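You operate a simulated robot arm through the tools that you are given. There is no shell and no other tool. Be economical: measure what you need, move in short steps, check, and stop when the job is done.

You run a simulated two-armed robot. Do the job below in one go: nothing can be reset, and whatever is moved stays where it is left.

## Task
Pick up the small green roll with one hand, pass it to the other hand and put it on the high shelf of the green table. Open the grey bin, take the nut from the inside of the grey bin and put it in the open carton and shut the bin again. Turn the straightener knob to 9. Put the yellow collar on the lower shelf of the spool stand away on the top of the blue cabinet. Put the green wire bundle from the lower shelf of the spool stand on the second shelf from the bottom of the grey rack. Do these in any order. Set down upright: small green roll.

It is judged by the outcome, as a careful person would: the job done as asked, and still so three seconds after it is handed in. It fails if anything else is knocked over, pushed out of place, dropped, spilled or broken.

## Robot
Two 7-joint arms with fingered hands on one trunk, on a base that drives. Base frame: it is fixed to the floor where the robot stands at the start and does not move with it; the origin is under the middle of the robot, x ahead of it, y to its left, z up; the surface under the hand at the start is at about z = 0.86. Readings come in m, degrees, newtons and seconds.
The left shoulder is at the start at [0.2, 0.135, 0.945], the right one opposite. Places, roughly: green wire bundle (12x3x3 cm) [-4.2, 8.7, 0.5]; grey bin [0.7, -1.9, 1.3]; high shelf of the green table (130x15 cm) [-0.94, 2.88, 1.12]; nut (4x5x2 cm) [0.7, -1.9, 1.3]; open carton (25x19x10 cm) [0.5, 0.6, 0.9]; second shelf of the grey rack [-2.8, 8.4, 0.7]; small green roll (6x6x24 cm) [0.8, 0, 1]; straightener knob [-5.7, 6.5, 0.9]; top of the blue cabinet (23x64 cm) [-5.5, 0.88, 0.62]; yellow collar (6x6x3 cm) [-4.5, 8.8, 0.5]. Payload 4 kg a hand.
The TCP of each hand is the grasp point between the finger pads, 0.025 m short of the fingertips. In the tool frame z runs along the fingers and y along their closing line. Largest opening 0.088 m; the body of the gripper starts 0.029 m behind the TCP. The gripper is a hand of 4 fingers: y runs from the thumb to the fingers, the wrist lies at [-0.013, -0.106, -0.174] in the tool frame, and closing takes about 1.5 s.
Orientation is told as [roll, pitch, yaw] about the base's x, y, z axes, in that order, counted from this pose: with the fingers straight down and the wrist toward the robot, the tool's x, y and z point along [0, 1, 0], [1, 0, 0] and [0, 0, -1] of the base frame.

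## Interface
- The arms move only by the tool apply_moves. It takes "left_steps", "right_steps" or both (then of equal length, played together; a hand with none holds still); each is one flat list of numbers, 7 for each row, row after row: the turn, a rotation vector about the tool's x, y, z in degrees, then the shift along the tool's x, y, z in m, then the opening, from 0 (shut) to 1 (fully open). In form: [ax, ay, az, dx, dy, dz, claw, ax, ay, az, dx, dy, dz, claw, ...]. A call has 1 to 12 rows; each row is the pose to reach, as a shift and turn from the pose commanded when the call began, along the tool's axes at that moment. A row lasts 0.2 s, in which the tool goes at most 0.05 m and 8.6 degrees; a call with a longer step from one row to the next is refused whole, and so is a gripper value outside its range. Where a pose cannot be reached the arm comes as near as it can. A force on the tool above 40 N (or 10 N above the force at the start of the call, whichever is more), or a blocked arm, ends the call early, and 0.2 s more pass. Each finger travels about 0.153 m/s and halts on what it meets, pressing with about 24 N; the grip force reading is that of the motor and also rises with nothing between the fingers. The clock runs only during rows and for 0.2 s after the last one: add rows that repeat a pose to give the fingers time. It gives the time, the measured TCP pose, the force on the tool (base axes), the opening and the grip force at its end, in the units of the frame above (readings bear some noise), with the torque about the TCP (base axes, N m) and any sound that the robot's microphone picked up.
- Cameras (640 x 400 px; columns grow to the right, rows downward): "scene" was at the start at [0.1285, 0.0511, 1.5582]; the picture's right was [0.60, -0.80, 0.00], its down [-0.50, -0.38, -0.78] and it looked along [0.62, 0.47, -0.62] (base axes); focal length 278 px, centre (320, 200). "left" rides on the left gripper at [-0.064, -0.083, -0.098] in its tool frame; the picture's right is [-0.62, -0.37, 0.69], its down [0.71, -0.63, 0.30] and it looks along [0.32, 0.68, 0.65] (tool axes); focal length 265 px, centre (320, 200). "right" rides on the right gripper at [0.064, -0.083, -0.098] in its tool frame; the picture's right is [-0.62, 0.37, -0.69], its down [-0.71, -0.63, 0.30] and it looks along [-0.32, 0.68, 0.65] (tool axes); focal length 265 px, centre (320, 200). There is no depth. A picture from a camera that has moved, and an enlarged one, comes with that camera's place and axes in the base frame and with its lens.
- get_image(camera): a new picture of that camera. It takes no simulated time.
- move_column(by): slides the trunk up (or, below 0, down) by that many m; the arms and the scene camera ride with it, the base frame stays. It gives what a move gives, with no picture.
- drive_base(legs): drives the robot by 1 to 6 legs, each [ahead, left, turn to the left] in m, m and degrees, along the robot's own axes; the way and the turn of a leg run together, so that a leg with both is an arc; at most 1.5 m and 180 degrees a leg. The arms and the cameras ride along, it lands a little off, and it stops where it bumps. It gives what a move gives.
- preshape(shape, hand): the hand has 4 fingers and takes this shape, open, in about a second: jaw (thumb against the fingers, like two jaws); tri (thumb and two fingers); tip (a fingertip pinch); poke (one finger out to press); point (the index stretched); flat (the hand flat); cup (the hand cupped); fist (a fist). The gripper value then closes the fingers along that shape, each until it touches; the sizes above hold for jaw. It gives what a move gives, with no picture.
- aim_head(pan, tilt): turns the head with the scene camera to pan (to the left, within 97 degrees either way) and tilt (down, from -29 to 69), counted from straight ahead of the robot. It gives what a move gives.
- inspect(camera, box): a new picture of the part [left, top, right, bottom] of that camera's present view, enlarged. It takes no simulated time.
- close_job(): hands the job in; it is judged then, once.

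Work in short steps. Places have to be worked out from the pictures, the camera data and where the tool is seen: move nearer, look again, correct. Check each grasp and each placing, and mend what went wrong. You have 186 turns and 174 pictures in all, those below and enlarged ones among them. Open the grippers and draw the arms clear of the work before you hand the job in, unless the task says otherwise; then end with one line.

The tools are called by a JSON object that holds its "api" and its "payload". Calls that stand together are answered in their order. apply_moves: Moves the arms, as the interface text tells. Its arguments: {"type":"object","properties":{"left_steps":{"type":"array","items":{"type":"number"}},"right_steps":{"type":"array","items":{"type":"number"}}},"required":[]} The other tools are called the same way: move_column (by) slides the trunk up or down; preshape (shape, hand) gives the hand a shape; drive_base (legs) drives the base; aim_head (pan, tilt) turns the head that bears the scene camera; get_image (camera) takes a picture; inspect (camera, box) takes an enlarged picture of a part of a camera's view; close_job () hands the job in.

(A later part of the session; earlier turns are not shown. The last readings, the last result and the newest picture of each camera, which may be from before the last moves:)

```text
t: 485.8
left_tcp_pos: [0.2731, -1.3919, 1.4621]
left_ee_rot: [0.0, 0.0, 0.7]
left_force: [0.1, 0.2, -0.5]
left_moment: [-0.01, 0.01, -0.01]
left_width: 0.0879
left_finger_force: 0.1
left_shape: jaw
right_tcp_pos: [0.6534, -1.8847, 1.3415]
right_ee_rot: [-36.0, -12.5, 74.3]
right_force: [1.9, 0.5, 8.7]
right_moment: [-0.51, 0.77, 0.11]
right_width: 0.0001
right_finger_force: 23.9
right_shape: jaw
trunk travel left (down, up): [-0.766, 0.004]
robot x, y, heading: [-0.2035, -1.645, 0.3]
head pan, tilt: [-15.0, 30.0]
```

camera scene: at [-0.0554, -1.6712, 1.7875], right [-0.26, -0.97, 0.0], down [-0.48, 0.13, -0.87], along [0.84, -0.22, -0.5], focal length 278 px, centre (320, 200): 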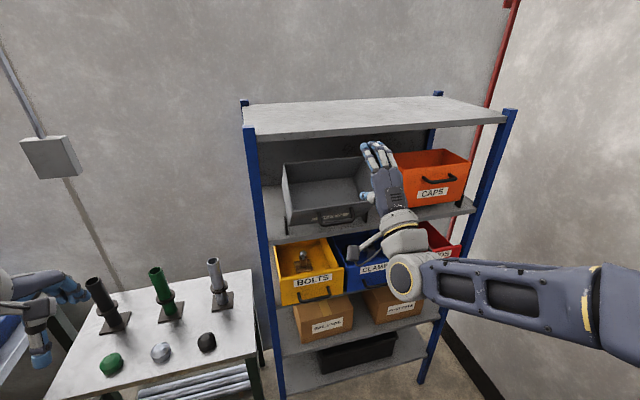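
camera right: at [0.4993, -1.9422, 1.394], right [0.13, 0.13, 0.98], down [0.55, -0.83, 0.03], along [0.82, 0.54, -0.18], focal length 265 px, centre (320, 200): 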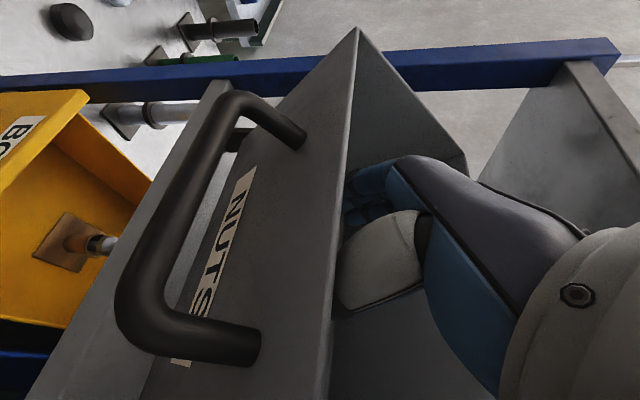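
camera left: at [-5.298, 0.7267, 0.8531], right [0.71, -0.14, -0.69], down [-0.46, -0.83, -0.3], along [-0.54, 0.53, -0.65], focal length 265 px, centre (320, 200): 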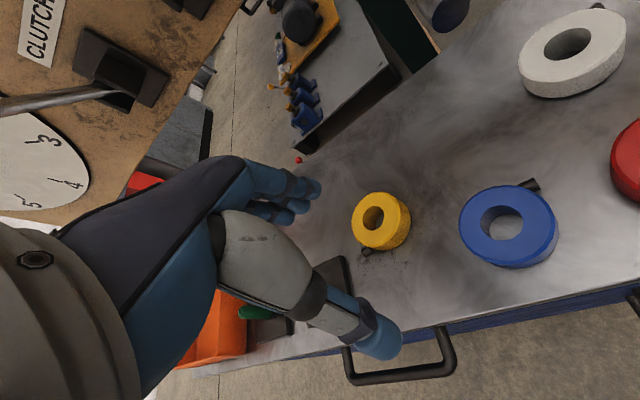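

The hand closed empty. I withdraw, restore the earlier viewing pose, and look again for the nut.

{"api": "apply_moves", "payload": {"right_steps": [0, 0, 0, 0, 0, -0.01, 0.1, 0, 0, 0, 0, 0, -0.05, 0.3, 0, 0, 0, 0, 0, -0.1, 0.3, 0, 0, 0, 0, 0, -0.15, 0.3, 0, 0, 0, 0, 0, -0.2, 0.3, 0, 0, 0, 0.02, 0, -0.22, 0.3]}}

{"api": "apply_moves", "payload": {"right_steps": [0, 0, 8, 0, 0, 0, 0.3, 0, 0, 16, 0, 0, 0, 0.3, 0, 0, 24, 0, 0, 0, 0.3, 0, 0, 32, 0, 0, 0, 0.3, 0, 0, 40, 0, 0, 0, 0.3, 0, 0, 48, 0, 0, 0, 0.3, 0, 0, 56, 0, 0, 0, 0.3, 0, 0, 64, 0, 0, 0, 0.3, 0, 0, 70, 0, 0, 0, 0.3]}}

{"api": "apply_moves", "payload": {"right_steps": [8, 0, 0, 0, 0.01, -0.02, 0.3, 16, 0, 0, 0, 0.03, -0.04, 0.3, 20, 0, 0, 0, 0.03, -0.05, 0.3, 20, 0, 0, 0, 0.03, -0.05, 0.3]}}

{"api": "get_image", "payload": {"camera": "right"}}

```text
t: 487.2
left_tcp_pos: [0.2725, -1.3916, 1.4633]
left_ee_rot: [0.1, 0.0, 0.7]
left_force: [0.9, 0.5, 0.0]
left_moment: [0.01, 0.02, 0.01]
left_width: 0.0879
left_finger_force: 0.0
left_shape: jaw
right_tcp_pos: [0.5039, -1.8793, 1.5029]
right_ee_rot: [-36.1, -12.5, 74.3]
right_force: [0.0, -0.1, -0.1]
right_moment: [-0.03, 0.0, -0.01]
right_width: 0.026
right_finger_force: 0.1
right_shape: jaw
trunk travel left (down, up): [-0.766, 0.004]
robot x, y, heading: [-0.2013, -1.6509, 0.3]
head pan, tilt: [-15.0, 30.0]
```

```text
t: 489.2
left_tcp_pos: [0.2732, -1.392, 1.4616]
left_ee_rot: [0.2, -0.1, 0.8]
left_force: [-0.4, -0.6, -1.3]
left_moment: [0.0, -0.01, -0.02]
left_width: 0.0882
left_finger_force: 0.3
left_shape: jaw
right_tcp_pos: [0.5043, -1.8804, 1.5019]
right_ee_rot: [0.6, -37.9, -0.3]
right_force: [-0.2, 0.5, 0.1]
right_moment: [-0.01, 0.02, 0.02]
right_width: 0.0259
right_finger_force: 0.0
right_shape: jaw
trunk travel left (down, up): [-0.766, 0.004]
robot x, y, heading: [-0.2081, -1.6472, 0.3]
head pan, tilt: [-15.0, 30.0]
```

```text
t: 490.2
left_tcp_pos: [0.2739, -1.3915, 1.462]
left_ee_rot: [0.1, 0.0, 0.7]
left_force: [0.5, 0.3, -0.2]
left_moment: [0.0, 0.03, 0.03]
left_width: 0.0881
left_finger_force: 0.1
left_shape: jaw
right_tcp_pos: [0.4959, -1.8808, 1.5606]
right_ee_rot: [0.5, -17.9, 0.2]
right_force: [-0.7, -0.9, 0.0]
right_moment: [0.0, 0.01, 0.01]
right_width: 0.0262
right_finger_force: 0.0
right_shape: jaw
trunk travel left (down, up): [-0.766, 0.004]
robot x, y, heading: [-0.2069, -1.6456, 0.4]
head pan, tilt: [-15.0, 30.0]
```

```text
23 pictures are left
camera right: at [0.3864, -1.817, 1.6288], right [0.14, -0.62, 0.77], down [-0.5, -0.71, -0.49], along [0.85, -0.32, -0.41], focal length 265 px, centre (320, 200)
```

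right: 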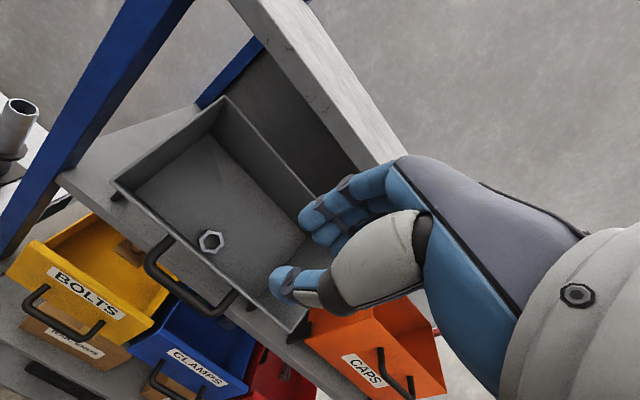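

Better view: by its apparent size and both rays the nut is deeper, ≈(0.686, −1.891, 1.29); the earlier contact was the palm on the rim. I use a steeper 28° tilt with the same sideways closing.

{"api": "apply_moves", "payload": {"right_steps": [-5, 0, 0, 0, 0, 0, 0.8, -10, 0, 0, 0, 0, 0, 0.8]}}

{"api": "apply_moves", "payload": {"right_steps": [0, 0, -8, 0, 0, 0, 0.8, 0, 0, -16, 0, 0, 0, 0.8, 0, 0, -24, 0, 0, 0, 0.8, 0, 0, -32, 0, 0, 0, 0.8, 0, 0, -40, 0, 0, 0, 0.8, 0, 0, -48, 0, 0, 0, 0.8, 0, 0, -56, 0, 0, 0, 0.8, 0, 0, -64, 0, 0, 0, 0.8, 0, 0, -70, 0, 0, 0, 0.8, 0, 0, -70, 0, 0, 0, 0.8]}}

{"api": "apply_moves", "payload": {"right_steps": [0, 0, 0, -0.01, 0.002, 0.04, 0.8, 0, 0, 0, -0.02, 0.003, 0.08, 0.8, 0, 0, 0, -0.03, 0.005, 0.12, 0.8, 0, 0, 0, -0.04, 0.006, 0.155, 0.8, 0, 0, 0, -0.047, 0.007, 0.186, 0.8, 0, 0, 0, -0.047, 0.007, 0.22, 0.8, 0, 0, 0, -0.047, 0.007, 0.25, 0.8, 0, 0, 0, -0.047, 0.007, 0.275, 0.8, 0, 0, 0, -0.047, 0.007, 0.275, 0.8]}}

{"api": "inspect", "payload": {"camera": "scene", "box": [260, 120, 420, 240]}}

```text
t: 490.8
left_tcp_pos: [0.2721, -1.392, 1.462]
left_ee_rot: [0.3, 0.0, 0.7]
left_force: [0.0, -0.2, 0.0]
left_moment: [0.05, -0.02, 0.03]
left_width: 0.0879
left_finger_force: 0.1
left_shape: jaw
right_tcp_pos: [0.4956, -1.8808, 1.5606]
right_ee_rot: [0.5, -28.1, 0.0]
right_force: [1.1, -0.6, 0.7]
right_moment: [0.01, -0.01, 0.0]
right_width: 0.0701
right_finger_force: 0.0
right_shape: jaw
trunk travel left (down, up): [-0.766, 0.004]
robot x, y, heading: [-0.2026, -1.649, 0.1]
head pan, tilt: [-15.0, 30.0]
```

```text
t: 493.0
left_tcp_pos: [0.2732, -1.3913, 1.4616]
left_ee_rot: [0.1, 0.0, 0.7]
left_force: [0.3, -0.3, 0.0]
left_moment: [0.02, 0.02, 0.0]
left_width: 0.0879
left_finger_force: 0.1
left_shape: jaw
right_tcp_pos: [0.4966, -1.8816, 1.5609]
right_ee_rot: [-26.3, -9.7, 72.5]
right_force: [0.9, -0.5, 0.8]
right_moment: [-0.01, 0.02, 0.02]
right_width: 0.0701
right_finger_force: 0.1
right_shape: jaw
trunk travel left (down, up): [-0.766, 0.004]
robot x, y, heading: [-0.2029, -1.6492, 0.2]
head pan, tilt: [-15.0, 30.0]
```

```text
t: 495.0
left_tcp_pos: [0.2737, -1.3927, 1.4615]
left_ee_rot: [0.1, 0.0, 0.7]
left_force: [0.1, 1.2, -0.4]
left_moment: [0.04, 0.02, 0.02]
left_width: 0.088
left_finger_force: 0.1
left_shape: jaw
right_tcp_pos: [0.634, -1.8951, 1.3481]
right_ee_rot: [-26.5, -9.7, 72.4]
right_force: [2.8, -0.2, 4.4]
right_moment: [-0.18, -0.03, 0.14]
right_width: 0.0702
right_finger_force: 0.0
right_shape: jaw
right hand out of reach, approached as far as the arm can: row 5, 6, 7, 8, 9
trunk travel left (down, up): [-0.766, 0.004]
robot x, y, heading: [-0.2064, -1.6486, 0.2]
head pan, tilt: [-15.0, 30.0]
```

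```text
3.33 times, centred on (340, 180) of scene
camera zoom: at [-0.0552, -1.6713, 1.7875], right [-0.26, -0.97, 0.0], down [-0.48, 0.13, -0.87], along [0.84, -0.22, -0.5], focal length 925 px, centre (253, 267)
```

zoom: 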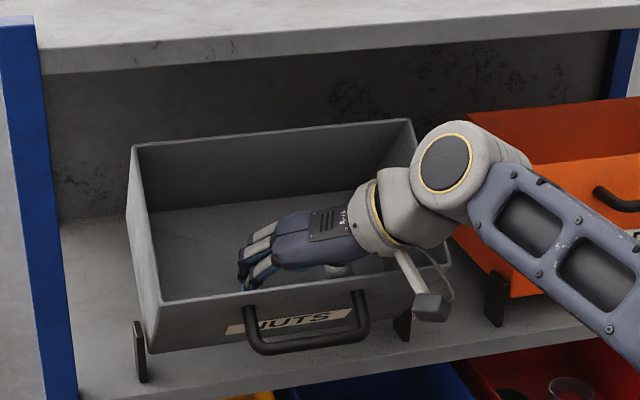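

The arm is at its reach limit. I drive 6 cm forward with the hand held above the floor of the bin.

{"api": "drive_base", "payload": {"legs": [[0.06, 0, 0]]}}

{"api": "apply_moves", "payload": {"right_steps": [0, 0, 0, 0, 0, 0, 0.8, 0, 0, 0, 0, 0, 0, 0.8]}}

```text
t: 495.9
left_tcp_pos: [0.3327, -1.3924, 1.4618]
left_ee_rot: [0.1, 0.0, 0.7]
left_force: [0.4, -0.6, -0.2]
left_moment: [0.03, -0.02, -0.01]
left_width: 0.0878
left_finger_force: 0.0
left_shape: jaw
right_tcp_pos: [0.6947, -1.8952, 1.3497]
right_ee_rot: [-26.4, -9.6, 72.3]
right_force: [0.0, -0.1, -0.3]
right_moment: [-0.02, 0.01, -0.02]
right_width: 0.0704
right_finger_force: 0.1
right_shape: jaw
trunk travel left (down, up): [-0.766, 0.004]
robot x, y, heading: [-0.1419, -1.6467, 0.2]
head pan, tilt: [-15.0, 30.0]
```

```text
t: 496.5
left_tcp_pos: [0.3331, -1.3917, 1.4626]
left_ee_rot: [0.2, 0.0, 0.7]
left_force: [-0.1, 0.6, -1.0]
left_moment: [0.01, 0.01, 0.02]
left_width: 0.088
left_finger_force: 0.2
left_shape: jaw
right_tcp_pos: [0.6951, -1.894, 1.349]
right_ee_rot: [-26.5, -9.5, 72.3]
right_force: [-0.4, -0.8, -0.3]
right_moment: [0.0, -0.01, 0.0]
right_width: 0.0703
right_finger_force: 0.1
right_shape: jaw
trunk travel left (down, up): [-0.766, 0.004]
robot x, y, heading: [-0.14, -1.6446, 0.3]
head pan, tilt: [-15.0, 30.0]
```

{"api": "get_image", "payload": {"camera": "right"}}

```text
21 pictures are left
camera right: at [0.5698, -1.9513, 1.3937], right [0.3, 0.13, 0.94], down [0.55, -0.83, -0.06], along [0.78, 0.54, -0.32], focal length 265 px, centre (320, 200)
```

right: 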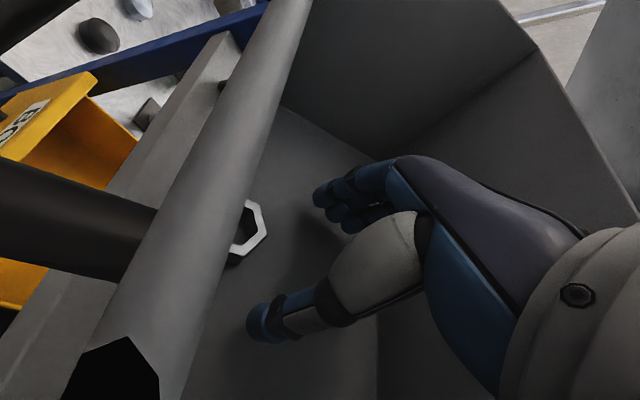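

The nut is now clearly located at ≈(0.69, −1.888, 1.295). I move the open hand onto it.

{"api": "apply_moves", "payload": {"right_steps": [0, 0, 0, 0.01, -0.002, 0.005, 0.85, 0, 0, 0, 0.02, -0.004, 0.012, 0.85, 0, 0, 0, 0.027, -0.005, 0.022, 0.85, 0, 0, 0, 0.029, -0.005, 0.03, 0.85, 0, 0, 0, 0.029, -0.005, 0.036, 0.85, 0, 0, 0, 0.029, -0.005, 0.036, 0.85]}}

{"api": "get_image", "payload": {"camera": "right"}}

```text
t: 497.3
left_tcp_pos: [0.3338, -1.3913, 1.462]
left_ee_rot: [0.2, -0.1, 0.7]
left_force: [0.4, 0.2, 0.0]
left_moment: [-0.01, -0.01, -0.02]
left_width: 0.088
left_finger_force: 0.1
left_shape: jaw
right_tcp_pos: [0.6807, -1.8914, 1.33]
right_ee_rot: [-27.0, -9.9, 72.1]
right_force: [-6.2, -0.1, 10.7]
right_moment: [-0.67, 0.72, -0.4]
right_width: 0.0745
right_finger_force: 0.0
right_shape: jaw
trunk travel left (down, up): [-0.766, 0.004]
robot x, y, heading: [-0.1447, -1.6456, -0.1]
head pan, tilt: [-15.0, 30.0]
stopped in row 3 (right hand): the force on the tool passed its limit at 51 N (the readings are from after the stop); the commanded pose is now the measured one
```

```text
20 pictures are left
camera right: at [0.5554, -1.947, 1.3728], right [0.29, 0.13, 0.95], down [0.55, -0.84, -0.06], along [0.79, 0.53, -0.31], focal length 265 px, centre (320, 200)
```

right: 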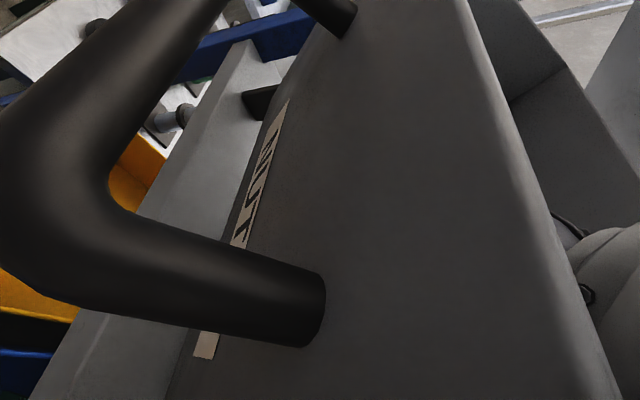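

The camera stalk under the hand hit the rim. I withdraw and flip the hand's yaw the other way (wrist to the left), which puts the camera above.

{"api": "apply_moves", "payload": {"right_steps": [0, 0, 0, 0, 0, -0.04, 0.85, 0, 0, 0, 0, 0, -0.08, 0.85, 0, 0, 0, 0, 0, -0.12, 0.85, 0, 0, 0, 0.022, -0.008, -0.15, 0.85, 0, 0, 0, 0.045, -0.016, -0.18, 0.85, 0, 0, 0, 0.067, -0.025, -0.21, 0.85, 0, 0, 0, 0.09, -0.033, -0.239, 0.85]}}

{"api": "apply_moves", "payload": {"right_steps": [0, 0, 8.4, 0, 0, 0, 0.85, 0, 0, 16.8, 0, 0, 0, 0.85, 0, 0, 25.2, 0, 0, 0, 0.85, 0, 0, 33.6, 0, 0, 0, 0.85, 0, 0, 42, 0, 0, 0, 0.85, 0, 0, 50.4, 0, 0, 0, 0.85, 0, 0, 58.8, 0, 0, 0, 0.85, 0, 0, 67.2, 0, 0, 0, 0.85, 0, 0, 75.6, 0, 0, 0, 0.85, 0, 0, 84, 0, 0, 0, 0.85, 0, 0, 92, 0, 0, 0, 0.85, 0, 0, 100, 0, 0, 0, 0.85]}}

{"api": "apply_moves", "payload": {"right_steps": [0, 0, 8, 0, 0, 0, 0.85, 0, 0, 16, 0, 0, 0, 0.85, 0, 0, 24, 0, 0, 0, 0.85, 0, 0, 32, 0, 0, 0, 0.85, 0, 0, 40, 0, 0, 0, 0.85, 0, 0, 40, 0, 0, 0, 0.85]}}

{"api": "get_image", "payload": {"camera": "right"}}

```text
t: 498.9
left_tcp_pos: [0.3343, -1.3913, 1.4618]
left_ee_rot: [0.1, 0.0, 0.7]
left_force: [-0.1, -0.7, 0.5]
left_moment: [-0.01, 0.02, 0.01]
left_width: 0.088
left_finger_force: 0.1
left_shape: jaw
right_tcp_pos: [0.482, -1.8931, 1.4931]
right_ee_rot: [-27.0, -9.7, 72.2]
right_force: [1.3, 1.1, -0.1]
right_moment: [0.01, 0.01, 0.02]
right_width: 0.0746
right_finger_force: 0.0
right_shape: jaw
trunk travel left (down, up): [-0.766, 0.004]
robot x, y, heading: [-0.1429, -1.6477, 0.2]
head pan, tilt: [-15.0, 30.0]
```

```text
t: 501.5
left_tcp_pos: [0.3335, -1.3919, 1.4613]
left_ee_rot: [0.2, 0.0, 0.8]
left_force: [-0.8, -0.9, 0.7]
left_moment: [0.02, 0.01, -0.03]
left_width: 0.0879
left_finger_force: 0.1
left_shape: jaw
right_tcp_pos: [0.4826, -1.8932, 1.4912]
right_ee_rot: [15.8, -24.1, -33.6]
right_force: [-0.2, -0.8, -0.1]
right_moment: [0.04, 0.0, 0.01]
right_width: 0.0742
right_finger_force: 0.0
right_shape: jaw
trunk travel left (down, up): [-0.766, 0.004]
robot x, y, heading: [-0.1399, -1.6486, 0.2]
head pan, tilt: [-15.0, 30.0]
```

```text
t: 502.9
left_tcp_pos: [0.3335, -1.3907, 1.4629]
left_ee_rot: [0.1, 0.1, 0.7]
left_force: [-0.1, 0.8, -0.3]
left_moment: [-0.01, 0.0, -0.01]
left_width: 0.0878
left_finger_force: 0.0
left_shape: jaw
right_tcp_pos: [0.4831, -1.8936, 1.4923]
right_ee_rot: [27.3, -8.8, -72.5]
right_force: [0.0, 0.2, -0.9]
right_moment: [-0.01, -0.03, -0.01]
right_width: 0.0746
right_finger_force: 0.1
right_shape: jaw
trunk travel left (down, up): [-0.766, 0.004]
robot x, y, heading: [-0.1439, -1.6497, 0.2]
head pan, tilt: [-15.0, 30.0]
```

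```text
19 pictures are left
camera right: at [0.4641, -1.7924, 1.5941], right [-0.73, -0.56, 0.38], down [-0.63, 0.35, -0.69], along [0.25, -0.75, -0.61], focal length 265 px, centre (320, 200)
```

right: 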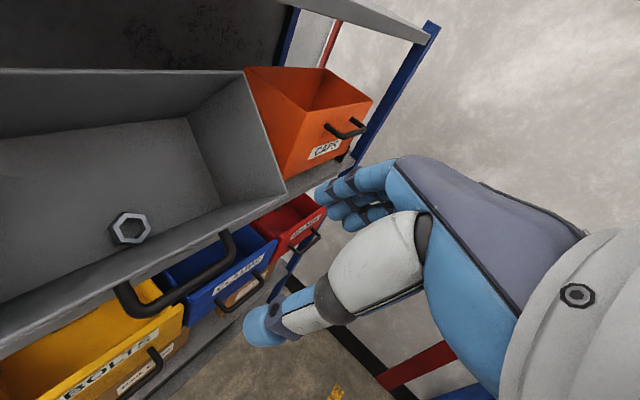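

Now the nut is in plain view at ≈(0.683, −1.889, 1.298) and the camera stays clear. I move in along the fingers.

{"api": "apply_moves", "payload": {"right_steps": [0, 0, 0, 0.026, 0.008, 0.03, 0.85, 0, 0, 0, 0.052, 0.016, 0.06, 0.85, 0, 0, 0, 0.0785, 0.024, 0.089, 0.85, 0, 0, 0, 0.0785, 0.024, 0.13, 0.85, 0, 0, 0, 0.0785, 0.024, 0.17, 0.85, 0, 0, 0, 0.0785, 0.024, 0.205, 0.85, 0, 0, 0, 0.0785, 0.024, 0.23, 0.85, 0, 0, 0, 0.0785, 0.024, 0.23, 0.85]}}

{"api": "get_image", "payload": {"camera": "right"}}

```text
t: 504.7
left_tcp_pos: [0.3329, -1.3906, 1.4616]
left_ee_rot: [0.1, 0.0, 0.7]
left_force: [0.5, -0.2, 0.8]
left_moment: [0.02, 0.01, 0.01]
left_width: 0.0879
left_finger_force: 0.1
left_shape: jaw
right_tcp_pos: [0.6427, -1.8333, 1.368]
right_ee_rot: [27.3, -9.0, -72.3]
right_force: [0.2, -0.2, 0.3]
right_moment: [-0.03, -0.03, -0.01]
right_width: 0.0748
right_finger_force: 0.1
right_shape: jaw
right hand out of reach, approached as far as the arm can: row 4, 5, 6, 7, 8
trunk travel left (down, up): [-0.766, 0.004]
robot x, y, heading: [-0.1394, -1.6441, 0.1]
head pan, tilt: [-15.0, 30.0]
```

```text
18 pictures are left
camera right: at [0.623, -1.7332, 1.4705], right [-0.73, -0.56, 0.39], down [-0.63, 0.35, -0.69], along [0.25, -0.75, -0.61], focal length 265 px, centre (320, 200)
```

right: 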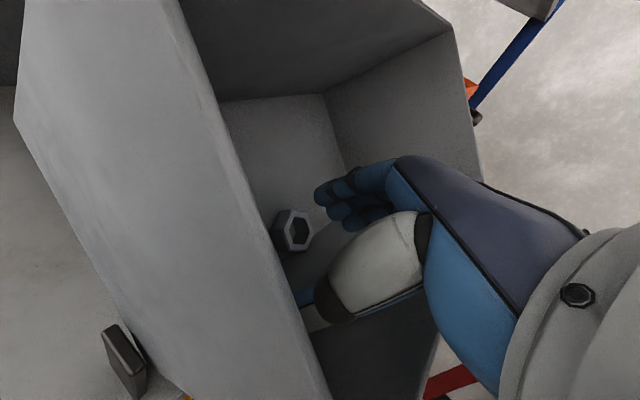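

The arm is again near its reach limit. I back the hand out slightly, drive 0.1 m forward, then correct toward the nut.

{"api": "apply_moves", "payload": {"right_steps": [0, 0, 0, 0, 0, -0.03, 0.85, 0, 0, 0, 0, 0, -0.06, 0.85, 0, 0, 0, 0, 0, -0.1, 0.85, 0, 0, 0, -0.03, 0, -0.12, 0.85, 0, 0, 0, -0.06, 0, -0.14, 0.85, 0, 0, 0, -0.06, 0, -0.14, 0.85]}}

{"api": "drive_base", "payload": {"legs": [[0.09, 0, 0]]}}

```text
t: 506.1
left_tcp_pos: [0.3326, -1.3923, 1.461]
left_ee_rot: [0.1, 0.0, 0.8]
left_force: [0.9, -0.3, 0.0]
left_moment: [0.02, 0.0, -0.01]
left_width: 0.0879
left_finger_force: 0.0
left_shape: jaw
right_tcp_pos: [0.5264, -1.8564, 1.465]
right_ee_rot: [27.3, -9.0, -72.2]
right_force: [0.1, -0.3, -0.5]
right_moment: [-0.02, -0.01, 0.03]
right_width: 0.0749
right_finger_force: 0.1
right_shape: jaw
trunk travel left (down, up): [-0.766, 0.004]
robot x, y, heading: [-0.1434, -1.6462, -0.1]
head pan, tilt: [-15.0, 30.0]
```

```text
t: 507.2
left_tcp_pos: [0.4245, -1.3921, 1.4623]
left_ee_rot: [0.1, -0.1, 0.7]
left_force: [0.9, 0.1, 0.0]
left_moment: [0.01, -0.02, 0.01]
left_width: 0.088
left_finger_force: 0.0
left_shape: jaw
right_tcp_pos: [0.6169, -1.8548, 1.466]
right_ee_rot: [27.3, -9.1, -72.3]
right_force: [-0.1, 0.4, 1.0]
right_moment: [-0.02, -0.01, -0.03]
right_width: 0.0748
right_finger_force: 0.1
right_shape: jaw
trunk travel left (down, up): [-0.766, 0.004]
robot x, y, heading: [-0.0539, -1.6462, 0.1]
head pan, tilt: [-15.0, 30.0]
```

{"api": "apply_moves", "payload": {"right_steps": [0, 0, 0, 0, 0.012, 0.03, 0.85, 0, 0, 0, 0, 0.025, 0.06, 0.85, 0, 0, 0, 0, 0.025, 0.06, 0.85]}}

```text
t: 508.0
left_tcp_pos: [0.4239, -1.3909, 1.4612]
left_ee_rot: [0.1, 0.0, 0.6]
left_force: [0.3, 1.2, -1.0]
left_moment: [-0.03, -0.02, -0.01]
left_width: 0.0877
left_finger_force: 0.0
left_shape: jaw
right_tcp_pos: [0.6531, -1.8773, 1.4161]
right_ee_rot: [27.3, -8.9, -72.4]
right_force: [0.8, 0.4, 0.3]
right_moment: [0.0, 0.0, 0.05]
right_width: 0.0746
right_finger_force: 0.1
right_shape: jaw
trunk travel left (down, up): [-0.766, 0.004]
robot x, y, heading: [-0.0532, -1.6443, 0.2]
head pan, tilt: [-15.0, 30.0]
```

Tracking is good now. I go in toward the nut.

{"api": "apply_moves", "payload": {"right_steps": [0, 0, 0, -0.01, 0.001, 0.035, 0.85, 0, 0, 0, -0.022, 0.002, 0.065, 0.85, 0, 0, 0, -0.03, 0.002, 0.088, 0.85, 0, 0, 0, -0.03, 0.002, 0.098, 0.85, 0, 0, 0, -0.03, 0.002, 0.098, 0.85]}}

{"api": "get_image", "payload": {"camera": "right"}}

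```text
t: 508.9
left_tcp_pos: [0.4245, -1.3915, 1.4616]
left_ee_rot: [0.1, -0.1, 0.7]
left_force: [-0.3, 0.4, -0.6]
left_moment: [0.01, 0.0, 0.01]
left_width: 0.0879
left_finger_force: 0.0
left_shape: jaw
right_tcp_pos: [0.6739, -1.8904, 1.336]
right_ee_rot: [27.6, -9.5, -72.6]
right_force: [6.2, -0.5, 1.8]
right_moment: [0.08, 0.51, -0.2]
right_width: 0.0748
right_finger_force: 0.1
right_shape: jaw
right hand out of reach, approached as far as the arm can: row 3, 4
trunk travel left (down, up): [-0.766, 0.004]
robot x, y, heading: [-0.0516, -1.6454, -0.0]
head pan, tilt: [-15.0, 30.0]
stopped in row 4 (right hand): the force on the tool passed its limit at 52 N (the readings are from after the stop); the commanded pose is now the measured one
```

```text
17 pictures are left
camera right: at [0.6535, -1.7888, 1.4372], right [-0.74, -0.56, 0.38], down [-0.63, 0.35, -0.7], along [0.25, -0.75, -0.61], focal length 265 px, centre (320, 200)
```

right: 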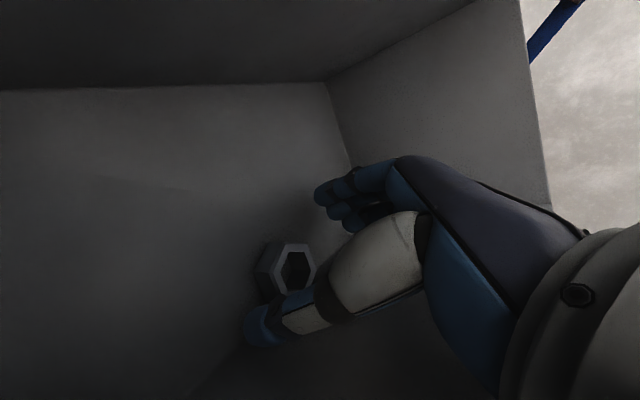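

The hand's heel is pressing on the rim. I back off 1 cm and steepen the hand by 16°.

{"api": "apply_moves", "payload": {"right_steps": [0, 0, 0, 0, 0, -0.01, 0.85, 2.7, -7.5, 0, 0.004, 0, -0.01, 0.85, 5.4, -15, 0, 0.008, 0, -0.01, 0.85, 5.4, -15, 0, 0.008, 0, -0.01, 0.85]}}

```text
t: 509.9
left_tcp_pos: [0.4242, -1.3912, 1.463]
left_ee_rot: [0.0, -0.1, 0.6]
left_force: [-0.7, -0.3, 0.7]
left_moment: [-0.01, 0.02, 0.0]
left_width: 0.088
left_finger_force: 0.1
left_shape: jaw
right_tcp_pos: [0.6725, -1.8675, 1.3575]
right_ee_rot: [14.1, -5.0, -70.7]
right_force: [-0.9, 1.1, 2.0]
right_moment: [0.21, -0.18, 0.19]
right_width: 0.0747
right_finger_force: 0.1
right_shape: jaw
right hand out of reach, approached as far as the arm can: row 2, 3, 4
trunk travel left (down, up): [-0.766, 0.004]
robot x, y, heading: [-0.0514, -1.6462, 0.3]
head pan, tilt: [-15.0, 30.0]
```

The arm is at a lateral limit. I strafe the base 6 cm to the right to ease it, then re-aim.

{"api": "drive_base", "payload": {"legs": [[0, -0.06, 0]]}}

{"api": "get_image", "payload": {"camera": "right"}}

```text
t: 510.8
left_tcp_pos: [0.4236, -1.4515, 1.4618]
left_ee_rot: [0.1, 0.0, 0.7]
left_force: [0.9, 0.3, 0.2]
left_moment: [-0.02, 0.02, 0.01]
left_width: 0.0877
left_finger_force: 0.0
left_shape: jaw
right_tcp_pos: [0.672, -1.9303, 1.356]
right_ee_rot: [14.3, -5.0, -70.8]
right_force: [0.0, 0.8, 0.0]
right_moment: [0.05, 0.0, 0.03]
right_width: 0.0745
right_finger_force: 0.1
right_shape: jaw
trunk travel left (down, up): [-0.766, 0.004]
robot x, y, heading: [-0.05, -1.7072, 0.4]
head pan, tilt: [-15.0, 30.0]
```

```text
16 pictures are left
camera right: at [0.678, -1.829, 1.4601], right [-0.62, -0.56, 0.55], down [-0.78, 0.35, -0.52], along [0.1, -0.75, -0.65], focal length 265 px, centre (320, 200)
```

right: 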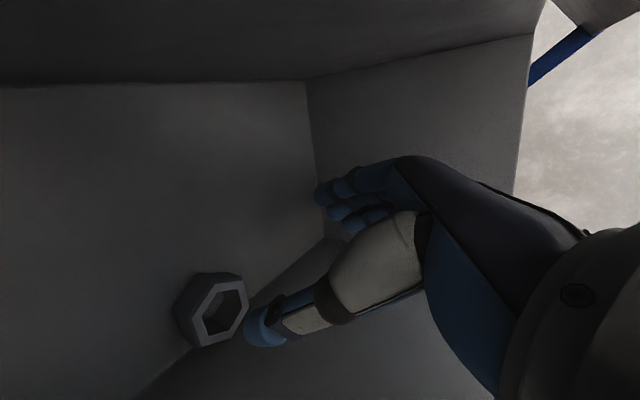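

Clear view of the nut at ≈(0.682, −1.884, 1.30). I hop the thumb over it and descend around it.

{"api": "apply_moves", "payload": {"right_steps": [0, 0, 0, 0, 0, -0.012, 0.9, 0, 0, 0, 0.008, -0.022, -0.012, 0.9, 0, 0, 0, 0.015, -0.0434, -0.012, 0.9, 0, 0, 0, 0.015, -0.0434, 0.012, 0.9, 0, 0, 0, 0.015, -0.0434, 0.032, 0.9, 0, 0, 0, 0.015, -0.0434, 0.044, 0.9, 0, 0, 0, 0.015, -0.0434, 0.044, 0.9]}}

{"api": "get_image", "payload": {"camera": "right"}}

```text
t: 512.1
left_tcp_pos: [0.4245, -1.4539, 1.4618]
left_ee_rot: [0.0, 0.0, 0.6]
left_force: [-0.2, 0.8, 0.0]
left_moment: [-0.02, 0.03, -0.01]
left_width: 0.0881
left_finger_force: 0.1
left_shape: jaw
right_tcp_pos: [0.6801, -1.8895, 1.3246]
right_ee_rot: [14.6, -4.9, -71.6]
right_force: [-0.7, 0.0, -0.3]
right_moment: [0.05, -0.06, 0.04]
right_width: 0.0792
right_finger_force: 0.1
right_shape: jaw
trunk travel left (down, up): [-0.766, 0.004]
robot x, y, heading: [-0.0531, -1.7083, 0.1]
head pan, tilt: [-15.0, 30.0]
stopped in row 6 (right hand): the force on the tool passed its limit at 48 N (the readings are from after the stop); the commanded pose is now the measured one
```

```text
15 pictures are left
camera right: at [0.6858, -1.7882, 1.4288], right [-0.63, -0.55, 0.54], down [-0.77, 0.36, -0.53], along [0.09, -0.75, -0.65], focal length 265 px, centre (320, 200)
```

right: 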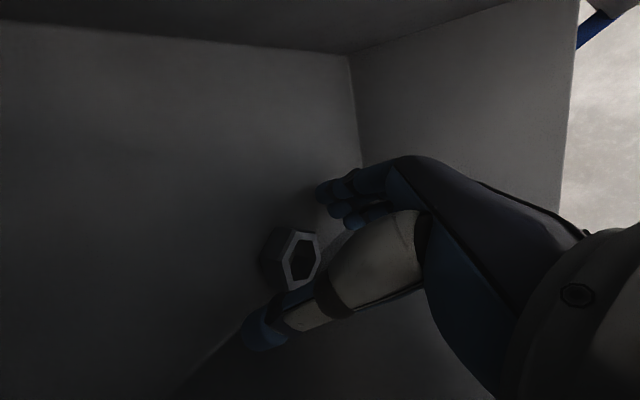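

The nut is between thumb and fingers with about 1 cm overlap. I try closing here.

{"api": "apply_moves", "payload": {"right_steps": [0, 0, 0, 0, 0.004, 0.003, 0.8, 0, 0, 0, 0, 0.004, 0.003, 0.6, 0, 0, 0, 0, 0.004, 0.003, 0.4, 0, 0, 0, 0, 0.004, 0.003, 0, 0, 0, 0, 0, 0.004, 0.003, 0, 0, 0, 0, 0, 0.004, 0.003, 0, 0, 0, 0, 0, 0.004, 0.003, 0]}}

{"api": "get_image", "payload": {"camera": "right"}}

```text
t: 513.7
left_tcp_pos: [0.4254, -1.4526, 1.4625]
left_ee_rot: [0.1, 0.0, 0.7]
left_force: [0.1, 0.0, 0.0]
left_moment: [-0.02, 0.03, 0.0]
left_width: 0.0878
left_finger_force: 0.0
left_shape: jaw
right_tcp_pos: [0.6829, -1.8913, 1.3236]
right_ee_rot: [14.7, -5.0, -71.4]
right_force: [1.4, -0.3, 0.7]
right_moment: [0.0, -0.11, -0.02]
right_width: 0.0274
right_finger_force: 24.0
right_shape: jaw
trunk travel left (down, up): [-0.766, 0.004]
robot x, y, heading: [-0.0514, -1.7077, 0.1]
head pan, tilt: [-15.0, 30.0]
```

```text
14 pictures are left
camera right: at [0.6882, -1.7909, 1.4265], right [-0.63, -0.55, 0.54], down [-0.77, 0.36, -0.53], along [0.1, -0.75, -0.65], focal length 265 px, centre (320, 200)
```

right: 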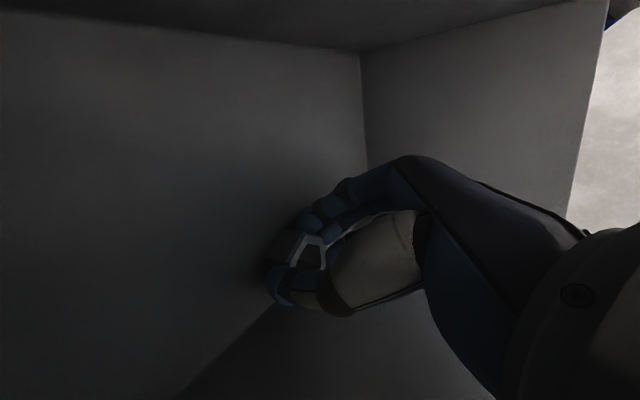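

The nut is gripped (27 mm). I lift it out over the rim along a path below the upper shelf.

{"api": "apply_moves", "payload": {"right_steps": [0, 0, 0, 0, 0, -0.02, 0, 0, 0, 0, 0, 0, -0.04, 0, 0, 0, 0, 0, 0, -0.06, 0, 0, 0, 0, -0.0085, -0.003, -0.098, 0, 0, 0, 0, -0.017, -0.006, -0.137, 0, 0, 0, 0, -0.04, -0.014, -0.161, 0, 0, 0, 0, -0.064, -0.023, -0.184, 0, 0, 0, 0, -0.087, -0.031, -0.208, 0, 0, 0, 0, -0.123, -0.044, -0.218, 0, 0, 0, 0, -0.16, -0.057, -0.228, 0]}}

{"api": "get_image", "payload": {"camera": "right"}}

```text
t: 516.1
left_tcp_pos: [0.4211, -1.4532, 1.4732]
left_ee_rot: [0.1, -2.2, 0.4]
left_force: [0.3, -0.2, -0.4]
left_moment: [0.02, 0.02, 0.0]
left_width: 0.0879
left_finger_force: 0.0
left_shape: jaw
right_tcp_pos: [0.4528, -1.9331, 1.4956]
right_ee_rot: [14.6, -3.4, -78.2]
right_force: [-0.7, -0.1, -2.2]
right_moment: [-0.04, 0.06, 0.01]
right_width: 0.0272
right_finger_force: 23.9
right_shape: jaw
trunk travel left (down, up): [-0.766, 0.004]
robot x, y, heading: [-0.0519, -1.708, 0.4]
head pan, tilt: [-15.0, 30.0]
stopped in row 10 (right hand): the arm was blocked; the commanded pose is now the measured one
```

```text
13 pictures are left
camera right: at [0.4712, -1.8376, 1.601], right [-0.69, -0.49, 0.53], down [-0.72, 0.46, -0.51], along [0.0, -0.74, -0.67], focal length 265 px, centre (320, 200)
```

right: 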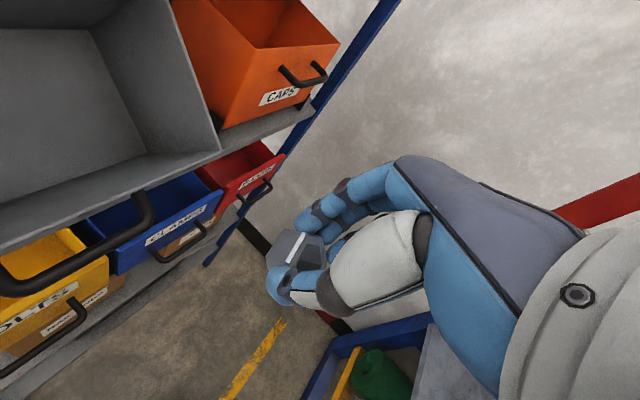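

Nut is out. I turn the right hand back to neutral and away to the right, so the left hand can push the bin shut.

{"api": "apply_moves", "payload": {"right_steps": [0, 0, -8, 0, 0, -0.005, 0, 0, 0, -16, 0, 0, -0.01, 0, 0, 0, -24, 0, 0, -0.01, 0, 0, 0, -32, 0, 0, -0.01, 0, 0, 0, -40, 0, 0, -0.01, 0, 0, 0, -48, 0, 0, -0.01, 0, 0, 0, -56, 0, 0, -0.01, 0, 0, 0, -64, 0, 0, -0.01, 0, 0, 0, -72, 0, 0, -0.01, 0, 0, 0, -78, 0, 0, -0.01, 0, 0, 0, -78, 0, 0, -0.01, 0]}}

{"api": "apply_moves", "payload": {"right_steps": [0, 0, 0, -0.03, 0, -0.01, 0, 0, 0, 0, -0.06, 0, -0.02, 0, 0, 0, 0, -0.09, 0, -0.03, 0, 0, 0, 0, -0.12, 0, -0.03, 0, 0, 0, 0, -0.14, 0, -0.03, 0, 0, 0, 0, -0.15, 0, -0.03, 0], "left_steps": [0, 0, 0, -0.04, 0.01, 0.01, 0.5, 0, 0, 0, -0.08, 0.02, 0.02, 0, 0, 0, 0, -0.12, 0.03, 0.03, 0, 0, 0, 0, -0.16, 0.03, 0.04, 0, 0, 0, 0, -0.2, 0.03, 0.05, 0, 0, 0, 0, -0.24, 0.03, 0.05, 0]}}

{"api": "get_image", "payload": {"camera": "scene"}}

```text
t: 517.0
left_tcp_pos: [0.4194, -1.4523, 1.4722]
left_ee_rot: [0.2, -2.1, 0.4]
left_force: [0.1, 0.1, 0.6]
left_moment: [-0.03, 0.02, -0.01]
left_width: 0.088
left_finger_force: 0.0
left_shape: jaw
right_tcp_pos: [0.4223, -1.9958, 1.5093]
right_ee_rot: [11.9, -10.3, -65.7]
right_force: [-0.2, -0.3, -1.7]
right_moment: [-0.02, -0.01, 0.02]
right_width: 0.0271
right_finger_force: 23.8
right_shape: jaw
trunk travel left (down, up): [-0.766, 0.004]
robot x, y, heading: [-0.0503, -1.7092, -0.1]
head pan, tilt: [-15.0, 30.0]
stopped in row 4 (right hand): the arm was blocked; the commanded pose is now the measured one
```

```text
t: 517.7
left_tcp_pos: [0.4435, -1.537, 1.4531]
left_ee_rot: [-0.1, -2.2, 0.7]
left_force: [-0.5, -0.8, -0.1]
left_moment: [-0.04, 0.01, 0.01]
left_width: 0.0001
left_finger_force: 19.8
left_shape: jaw
right_tcp_pos: [0.3313, -2.0635, 1.5079]
right_ee_rot: [11.2, -8.0, -75.3]
right_force: [-1.1, 0.1, -0.6]
right_moment: [-0.02, 0.02, 0.0]
right_width: 0.027
right_finger_force: 23.8
right_shape: jaw
trunk travel left (down, up): [-0.766, 0.004]
robot x, y, heading: [-0.0507, -1.7047, 0.2]
head pan, tilt: [-15.0, 30.0]
stopped in row 3 (right hand): the arm was blocked; the commanded pose is now the measured one
```

```text
12 pictures are left
camera scene: at [0.0964, -1.7311, 1.7874], right [-0.26, -0.97, 0.0], down [-0.48, 0.13, -0.87], along [0.84, -0.22, -0.5], focal length 278 px, centre (320, 200)
```

scene: 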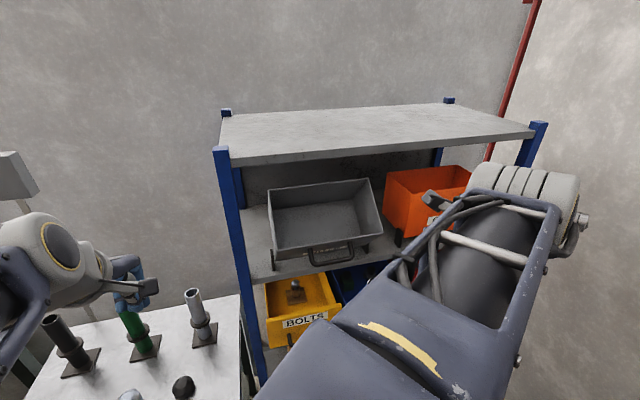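

The right arm is cramped. I back up 0.35 m, extend and straighten the right hand, and then bring the left hand to the bin.

{"api": "drive_base", "payload": {"legs": [[-0.35, 0, 0]]}}

{"api": "apply_moves", "payload": {"right_steps": [0, 0, 0, 0.04, 0.01, 0, 0, 0, 0, 0, 0.08, 0.02, 0, 0, 0, 0, 0, 0.12, 0.03, 0, 0, 0, 0, 0, 0.16, 0.04, 0, 0, 0, 0, 0, 0.2, 0.05, 0, 0, 0, 0, 0, 0.23, 0.06, 0, 0]}}

{"api": "apply_moves", "payload": {"right_steps": [0, 0, -8, 0, 0, 0, 0, 0, 0, -16, 0, 0, 0, 0, 0, 0, -24, 0, 0, 0, 0, 0, 0, -32, 0, 0, 0, 0, 0, 0, -40, 0, 0, 0, 0, 0, 0, -48, 0, 0, 0, 0, 0, 0, -56, 0, 0, 0, 0, 0, 0, -64, 0, 0, 0, 0, 0, 0, -72, 0, 0, 0, 0, 0, 0, -75, 0, 0, 0, 0]}}

```text
t: 519.9
left_tcp_pos: [0.099, -1.54, 1.4535]
left_ee_rot: [0.0, -2.3, 0.4]
left_force: [0.4, 0.5, -0.1]
left_moment: [-0.02, 0.0, 0.03]
left_width: 0.0
left_finger_force: 23.9
left_shape: jaw
right_tcp_pos: [-0.0164, -2.0651, 1.5071]
right_ee_rot: [11.3, -8.0, -75.5]
right_force: [0.2, -0.2, -2.3]
right_moment: [0.01, 0.04, 0.0]
right_width: 0.0271
right_finger_force: 24.0
right_shape: jaw
trunk travel left (down, up): [-0.766, 0.004]
robot x, y, heading: [-0.394, -1.7096, -0.2]
head pan, tilt: [-15.0, 30.0]
```

```text
t: 521.3
left_tcp_pos: [0.097, -1.5398, 1.4532]
left_ee_rot: [0.0, -2.3, 0.4]
left_force: [-0.3, 0.7, -0.9]
left_moment: [0.0, -0.01, -0.01]
left_width: 0.0
left_finger_force: 24.1
left_shape: jaw
right_tcp_pos: [0.2154, -2.0599, 1.5603]
right_ee_rot: [11.1, -8.0, -75.6]
right_force: [0.0, 0.9, -0.3]
right_moment: [0.0, 0.0, -0.01]
right_width: 0.0269
right_finger_force: 23.4
right_shape: jaw
trunk travel left (down, up): [-0.766, 0.004]
robot x, y, heading: [-0.3972, -1.7093, -0.1]
head pan, tilt: [-15.0, 30.0]
```

```text
t: 523.5
left_tcp_pos: [0.0988, -1.5402, 1.4534]
left_ee_rot: [0.0, -2.4, 0.5]
left_force: [0.4, -0.1, -0.1]
left_moment: [0.0, -0.01, -0.02]
left_width: 0.0
left_finger_force: 23.7
left_shape: jaw
right_tcp_pos: [0.2144, -2.061, 1.5601]
right_ee_rot: [-5.0, -12.8, 0.8]
right_force: [-0.6, -0.1, -1.5]
right_moment: [0.03, 0.0, 0.0]
right_width: 0.027
right_finger_force: 23.7
right_shape: jaw
trunk travel left (down, up): [-0.766, 0.004]
robot x, y, heading: [-0.4027, -1.7057, 0.1]
head pan, tilt: [-15.0, 30.0]
```

Both arms are free now. I bring the closed left hand in front of the bin's left half.

{"api": "apply_moves", "payload": {"left_steps": [0, 0, 0, -0.031, 0.025, 0.006, 0, 0, 0, 0, -0.062, 0.05, 0.012, 0, 0, 0, 0, -0.094, 0.075, 0.018, 0, 0, 0, 0, -0.125, 0.1, 0.024, 0, 0, 0, 0, -0.156, 0.125, 0.03, 0, 0, 0, 0, -0.188, 0.15, 0.036, 0, 0, 0, 0, -0.22, 0.175, 0.042, 0, 0, 0, 0, -0.25, 0.2, 0.048, 0, 0, 0, 0, -0.25, 0.2, 0.048, 0]}}

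{"api": "drive_base", "payload": {"legs": [[0.2, 0, 0]]}}

{"api": "get_image", "payload": {"camera": "scene"}}

```text
t: 525.5
left_tcp_pos: [0.3012, -1.7875, 1.4133]
left_ee_rot: [0.0, -2.3, 0.4]
left_force: [0.1, -0.6, -0.3]
left_moment: [0.01, 0.01, -0.02]
left_width: 0.0
left_finger_force: 24.0
left_shape: jaw
right_tcp_pos: [0.2154, -2.0613, 1.5601]
right_ee_rot: [-5.0, -12.9, 0.8]
right_force: [0.0, -0.4, -1.0]
right_moment: [0.01, -0.01, -0.02]
right_width: 0.0269
right_finger_force: 24.1
right_shape: jaw
trunk travel left (down, up): [-0.766, 0.004]
robot x, y, heading: [-0.3954, -1.7069, -0.3]
head pan, tilt: [-15.0, 30.0]
```

```text
t: 527.1
left_tcp_pos: [0.5029, -1.7873, 1.4137]
left_ee_rot: [0.0, -2.3, 0.6]
left_force: [-0.3, -0.5, -0.2]
left_moment: [-0.01, 0.0, 0.01]
left_width: 0.0001
left_finger_force: 23.9
left_shape: jaw
right_tcp_pos: [0.4173, -2.0605, 1.5602]
right_ee_rot: [-5.1, -12.9, 0.9]
right_force: [-0.4, 0.3, -1.2]
right_moment: [0.0, -0.01, 0.0]
right_width: 0.0268
right_finger_force: 24.2
right_shape: jaw
trunk travel left (down, up): [-0.766, 0.004]
robot x, y, heading: [-0.1977, -1.7096, -0.3]
head pan, tilt: [-15.0, 30.0]
```

```text
11 pictures are left
camera scene: at [-0.0487, -1.7326, 1.7874], right [-0.26, -0.97, 0.0], down [-0.48, 0.13, -0.87], along [0.84, -0.22, -0.5], focal length 278 px, centre (320, 200)
```

scene: 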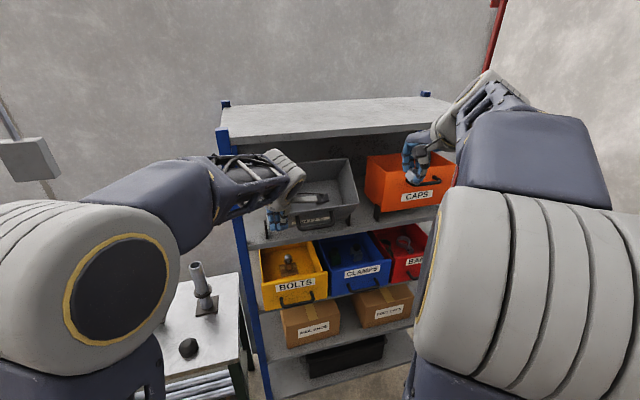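

I push the front of the bin forward with the closed left hand.

{"api": "apply_moves", "payload": {"left_steps": [0, 0, 0, 0, 0.02, 0.012, 0, 0, 0, 0, 0, 0.045, 0.012, 0, 0, 0, 0, 0, 0.065, 0.012, 0, 0, 0, 0, 0, 0.085, 0.012, 0, 0, 0, 0, 0, 0.105, 0.01, 0, 0, 0, 0, 0, 0.125, 0.005, 0, 0, 0, 0, 0, 0.14, 0.0, 0, 0, 0, 0, 0, 0.14, 0.0, 0]}}

{"api": "inspect", "payload": {"camera": "scene", "box": [220, 110, 420, 250]}}

```text
t: 528.2
left_tcp_pos: [0.5862, -1.7872, 1.4147]
left_ee_rot: [-0.3, -3.1, 0.3]
left_force: [-12.4, 3.7, 15.7]
left_moment: [0.21, 0.15, 0.07]
left_width: 0.0003
left_finger_force: 23.6
left_shape: jaw
right_tcp_pos: [0.4158, -2.0594, 1.5615]
right_ee_rot: [-4.9, -12.9, 0.9]
right_force: [-0.9, -0.5, -1.3]
right_moment: [-0.01, 0.0, 0.02]
right_width: 0.0268
right_finger_force: 24.2
right_shape: jaw
trunk travel left (down, up): [-0.766, 0.004]
robot x, y, heading: [-0.1936, -1.7068, -0.0]
head pan, tilt: [-15.0, 30.0]
stopped in row 5 (left hand): the force on the tool passed its limit at 47 N (the readings are from after the stop); the commanded pose is now the measured one
```

```text
2.86 times, centred on (320, 180) of scene
camera zoom: at [-0.0504, -1.7322, 1.7878], right [-0.26, -0.97, 0.0], down [-0.48, 0.13, -0.87], along [0.84, -0.22, -0.5], focal length 793 px, centre (320, 257)
```

zoom: 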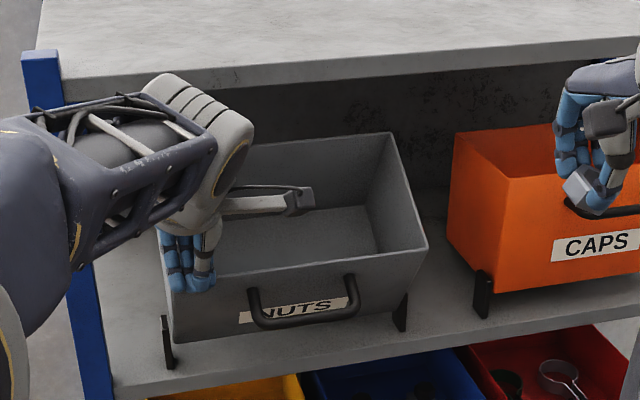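

The fist sits on the rim. I back off, lower 4 cm to bear on the front face, and push again.

{"api": "apply_moves", "payload": {"left_steps": [0, 0, 0, 0, -0.03, 0, 0, 0, 0, 0, 0, -0.06, 0.0, 0, 0, 0, 0, 0, -0.06, 0.04, 0, 0, 0, 0, 0, -0.03, 0.045, 0, 0, 0, 0, 0, 0.0, 0.045, 0, 0, 0, 0, 0, 0.02, 0.045, 0, 0, 0, 0, 0, 0.035, 0.042, 0, 0, 0, 0, 0, 0.05, 0.036, 0, 0, 0, 0, 0, 0.06, 0.03, 0, 0, 0, 0, 0, 0.07, 0.024, 0]}}

{"api": "inspect", "payload": {"camera": "scene", "box": [220, 110, 420, 250]}}

```text
t: 530.1
left_tcp_pos: [0.6366, -1.7887, 1.3779]
left_ee_rot: [0.0, -1.7, 0.5]
left_force: [-26.5, 5.4, 3.9]
left_moment: [-0.22, -1.4, 0.41]
left_width: 0.0
left_finger_force: 24.3
left_shape: jaw
right_tcp_pos: [0.4156, -2.0598, 1.5603]
right_ee_rot: [-4.9, -12.9, 0.9]
right_force: [0.1, 0.6, -0.2]
right_moment: [0.0, 0.0, 0.0]
right_width: 0.0268
right_finger_force: 23.7
right_shape: jaw
trunk travel left (down, up): [-0.766, 0.004]
robot x, y, heading: [-0.1929, -1.7094, -0.1]
head pan, tilt: [-15.0, 30.0]
stopped in row 9 (left hand): the force on the tool passed its limit at 55 N (the readings are from after the stop); the commanded pose is now the measured one
```

```text
2.86 times, centred on (320, 180) of scene
camera zoom: at [-0.0511, -1.732, 1.7877], right [-0.26, -0.97, 0.0], down [-0.48, 0.13, -0.87], along [0.84, -0.22, -0.5], focal length 793 px, centre (320, 257)
```

zoom: 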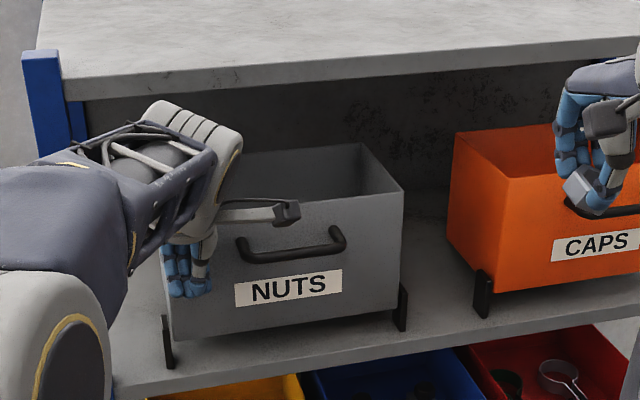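

Almost shut, resisting. I push a little further to be sure it reaches its stop, then retreat and check.

{"api": "apply_moves", "payload": {"left_steps": [0, 0, 0, 0, 0.005, -0.003, 0, 0, 0, 0, 0, 0.01, -0.006, 0, 0, 0, 0, 0, 0.016, -0.01, 0]}}

{"api": "apply_moves", "payload": {"left_steps": [0, 0, 0, 0, -0.03, 0, 0, 0, 0, 0, 0, -0.07, -0.01, 0, 0, 0, 0, 0, -0.11, -0.03, 0, 0, 0, 0, 0, -0.15, -0.05, 0, 0, 0, 0, 0.03, -0.18, -0.06, 0]}}

{"api": "inspect", "payload": {"camera": "scene", "box": [220, 110, 420, 250]}}

```text
t: 530.4
left_tcp_pos: [0.6371, -1.7888, 1.377]
left_ee_rot: [0.1, -1.4, 0.5]
left_force: [-23.2, 5.4, 4.7]
left_moment: [-0.19, -1.25, 0.37]
left_width: 0.0
left_finger_force: 23.8
left_shape: jaw
right_tcp_pos: [0.4157, -2.0594, 1.5609]
right_ee_rot: [-4.9, -12.9, 0.9]
right_force: [-0.7, -0.2, -1.4]
right_moment: [-0.01, 0.0, -0.01]
right_width: 0.0269
right_finger_force: 23.6
right_shape: jaw
trunk travel left (down, up): [-0.766, 0.004]
robot x, y, heading: [-0.1957, -1.7062, -0.3]
head pan, tilt: [-15.0, 30.0]
stopped in row 1 (left hand): the force on the tool passed its limit at 46 N (the readings are from after the stop); the commanded pose is now the measured one
```

```text
t: 531.6
left_tcp_pos: [0.4582, -1.7624, 1.431]
left_ee_rot: [0.1, -1.4, 0.5]
left_force: [0.0, 0.8, 0.2]
left_moment: [0.0, 0.05, 0.0]
left_width: 0.0001
left_finger_force: 24.0
left_shape: jaw
right_tcp_pos: [0.4175, -2.0612, 1.56]
right_ee_rot: [-4.9, -12.8, 0.9]
right_force: [-0.6, 0.0, -0.6]
right_moment: [0.03, 0.04, 0.01]
right_width: 0.0267
right_finger_force: 24.1
right_shape: jaw
trunk travel left (down, up): [-0.766, 0.004]
robot x, y, heading: [-0.1956, -1.7111, 0.0]
head pan, tilt: [-15.0, 30.0]
```

```text
2.86 times, centred on (320, 180) of scene
camera zoom: at [-0.0489, -1.7329, 1.7874], right [-0.26, -0.97, 0.0], down [-0.48, 0.13, -0.87], along [0.84, -0.22, -0.5], focal length 793 px, centre (320, 257)
```

zoom: 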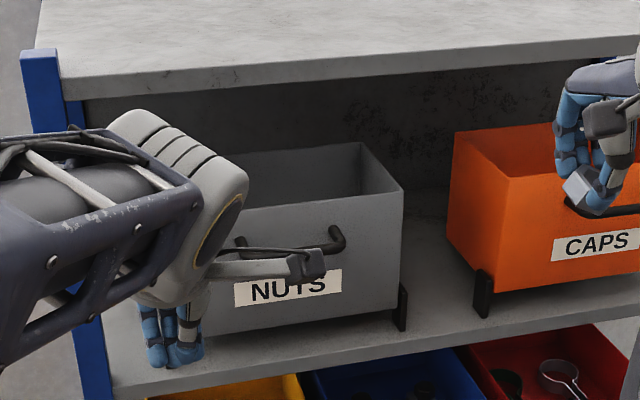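

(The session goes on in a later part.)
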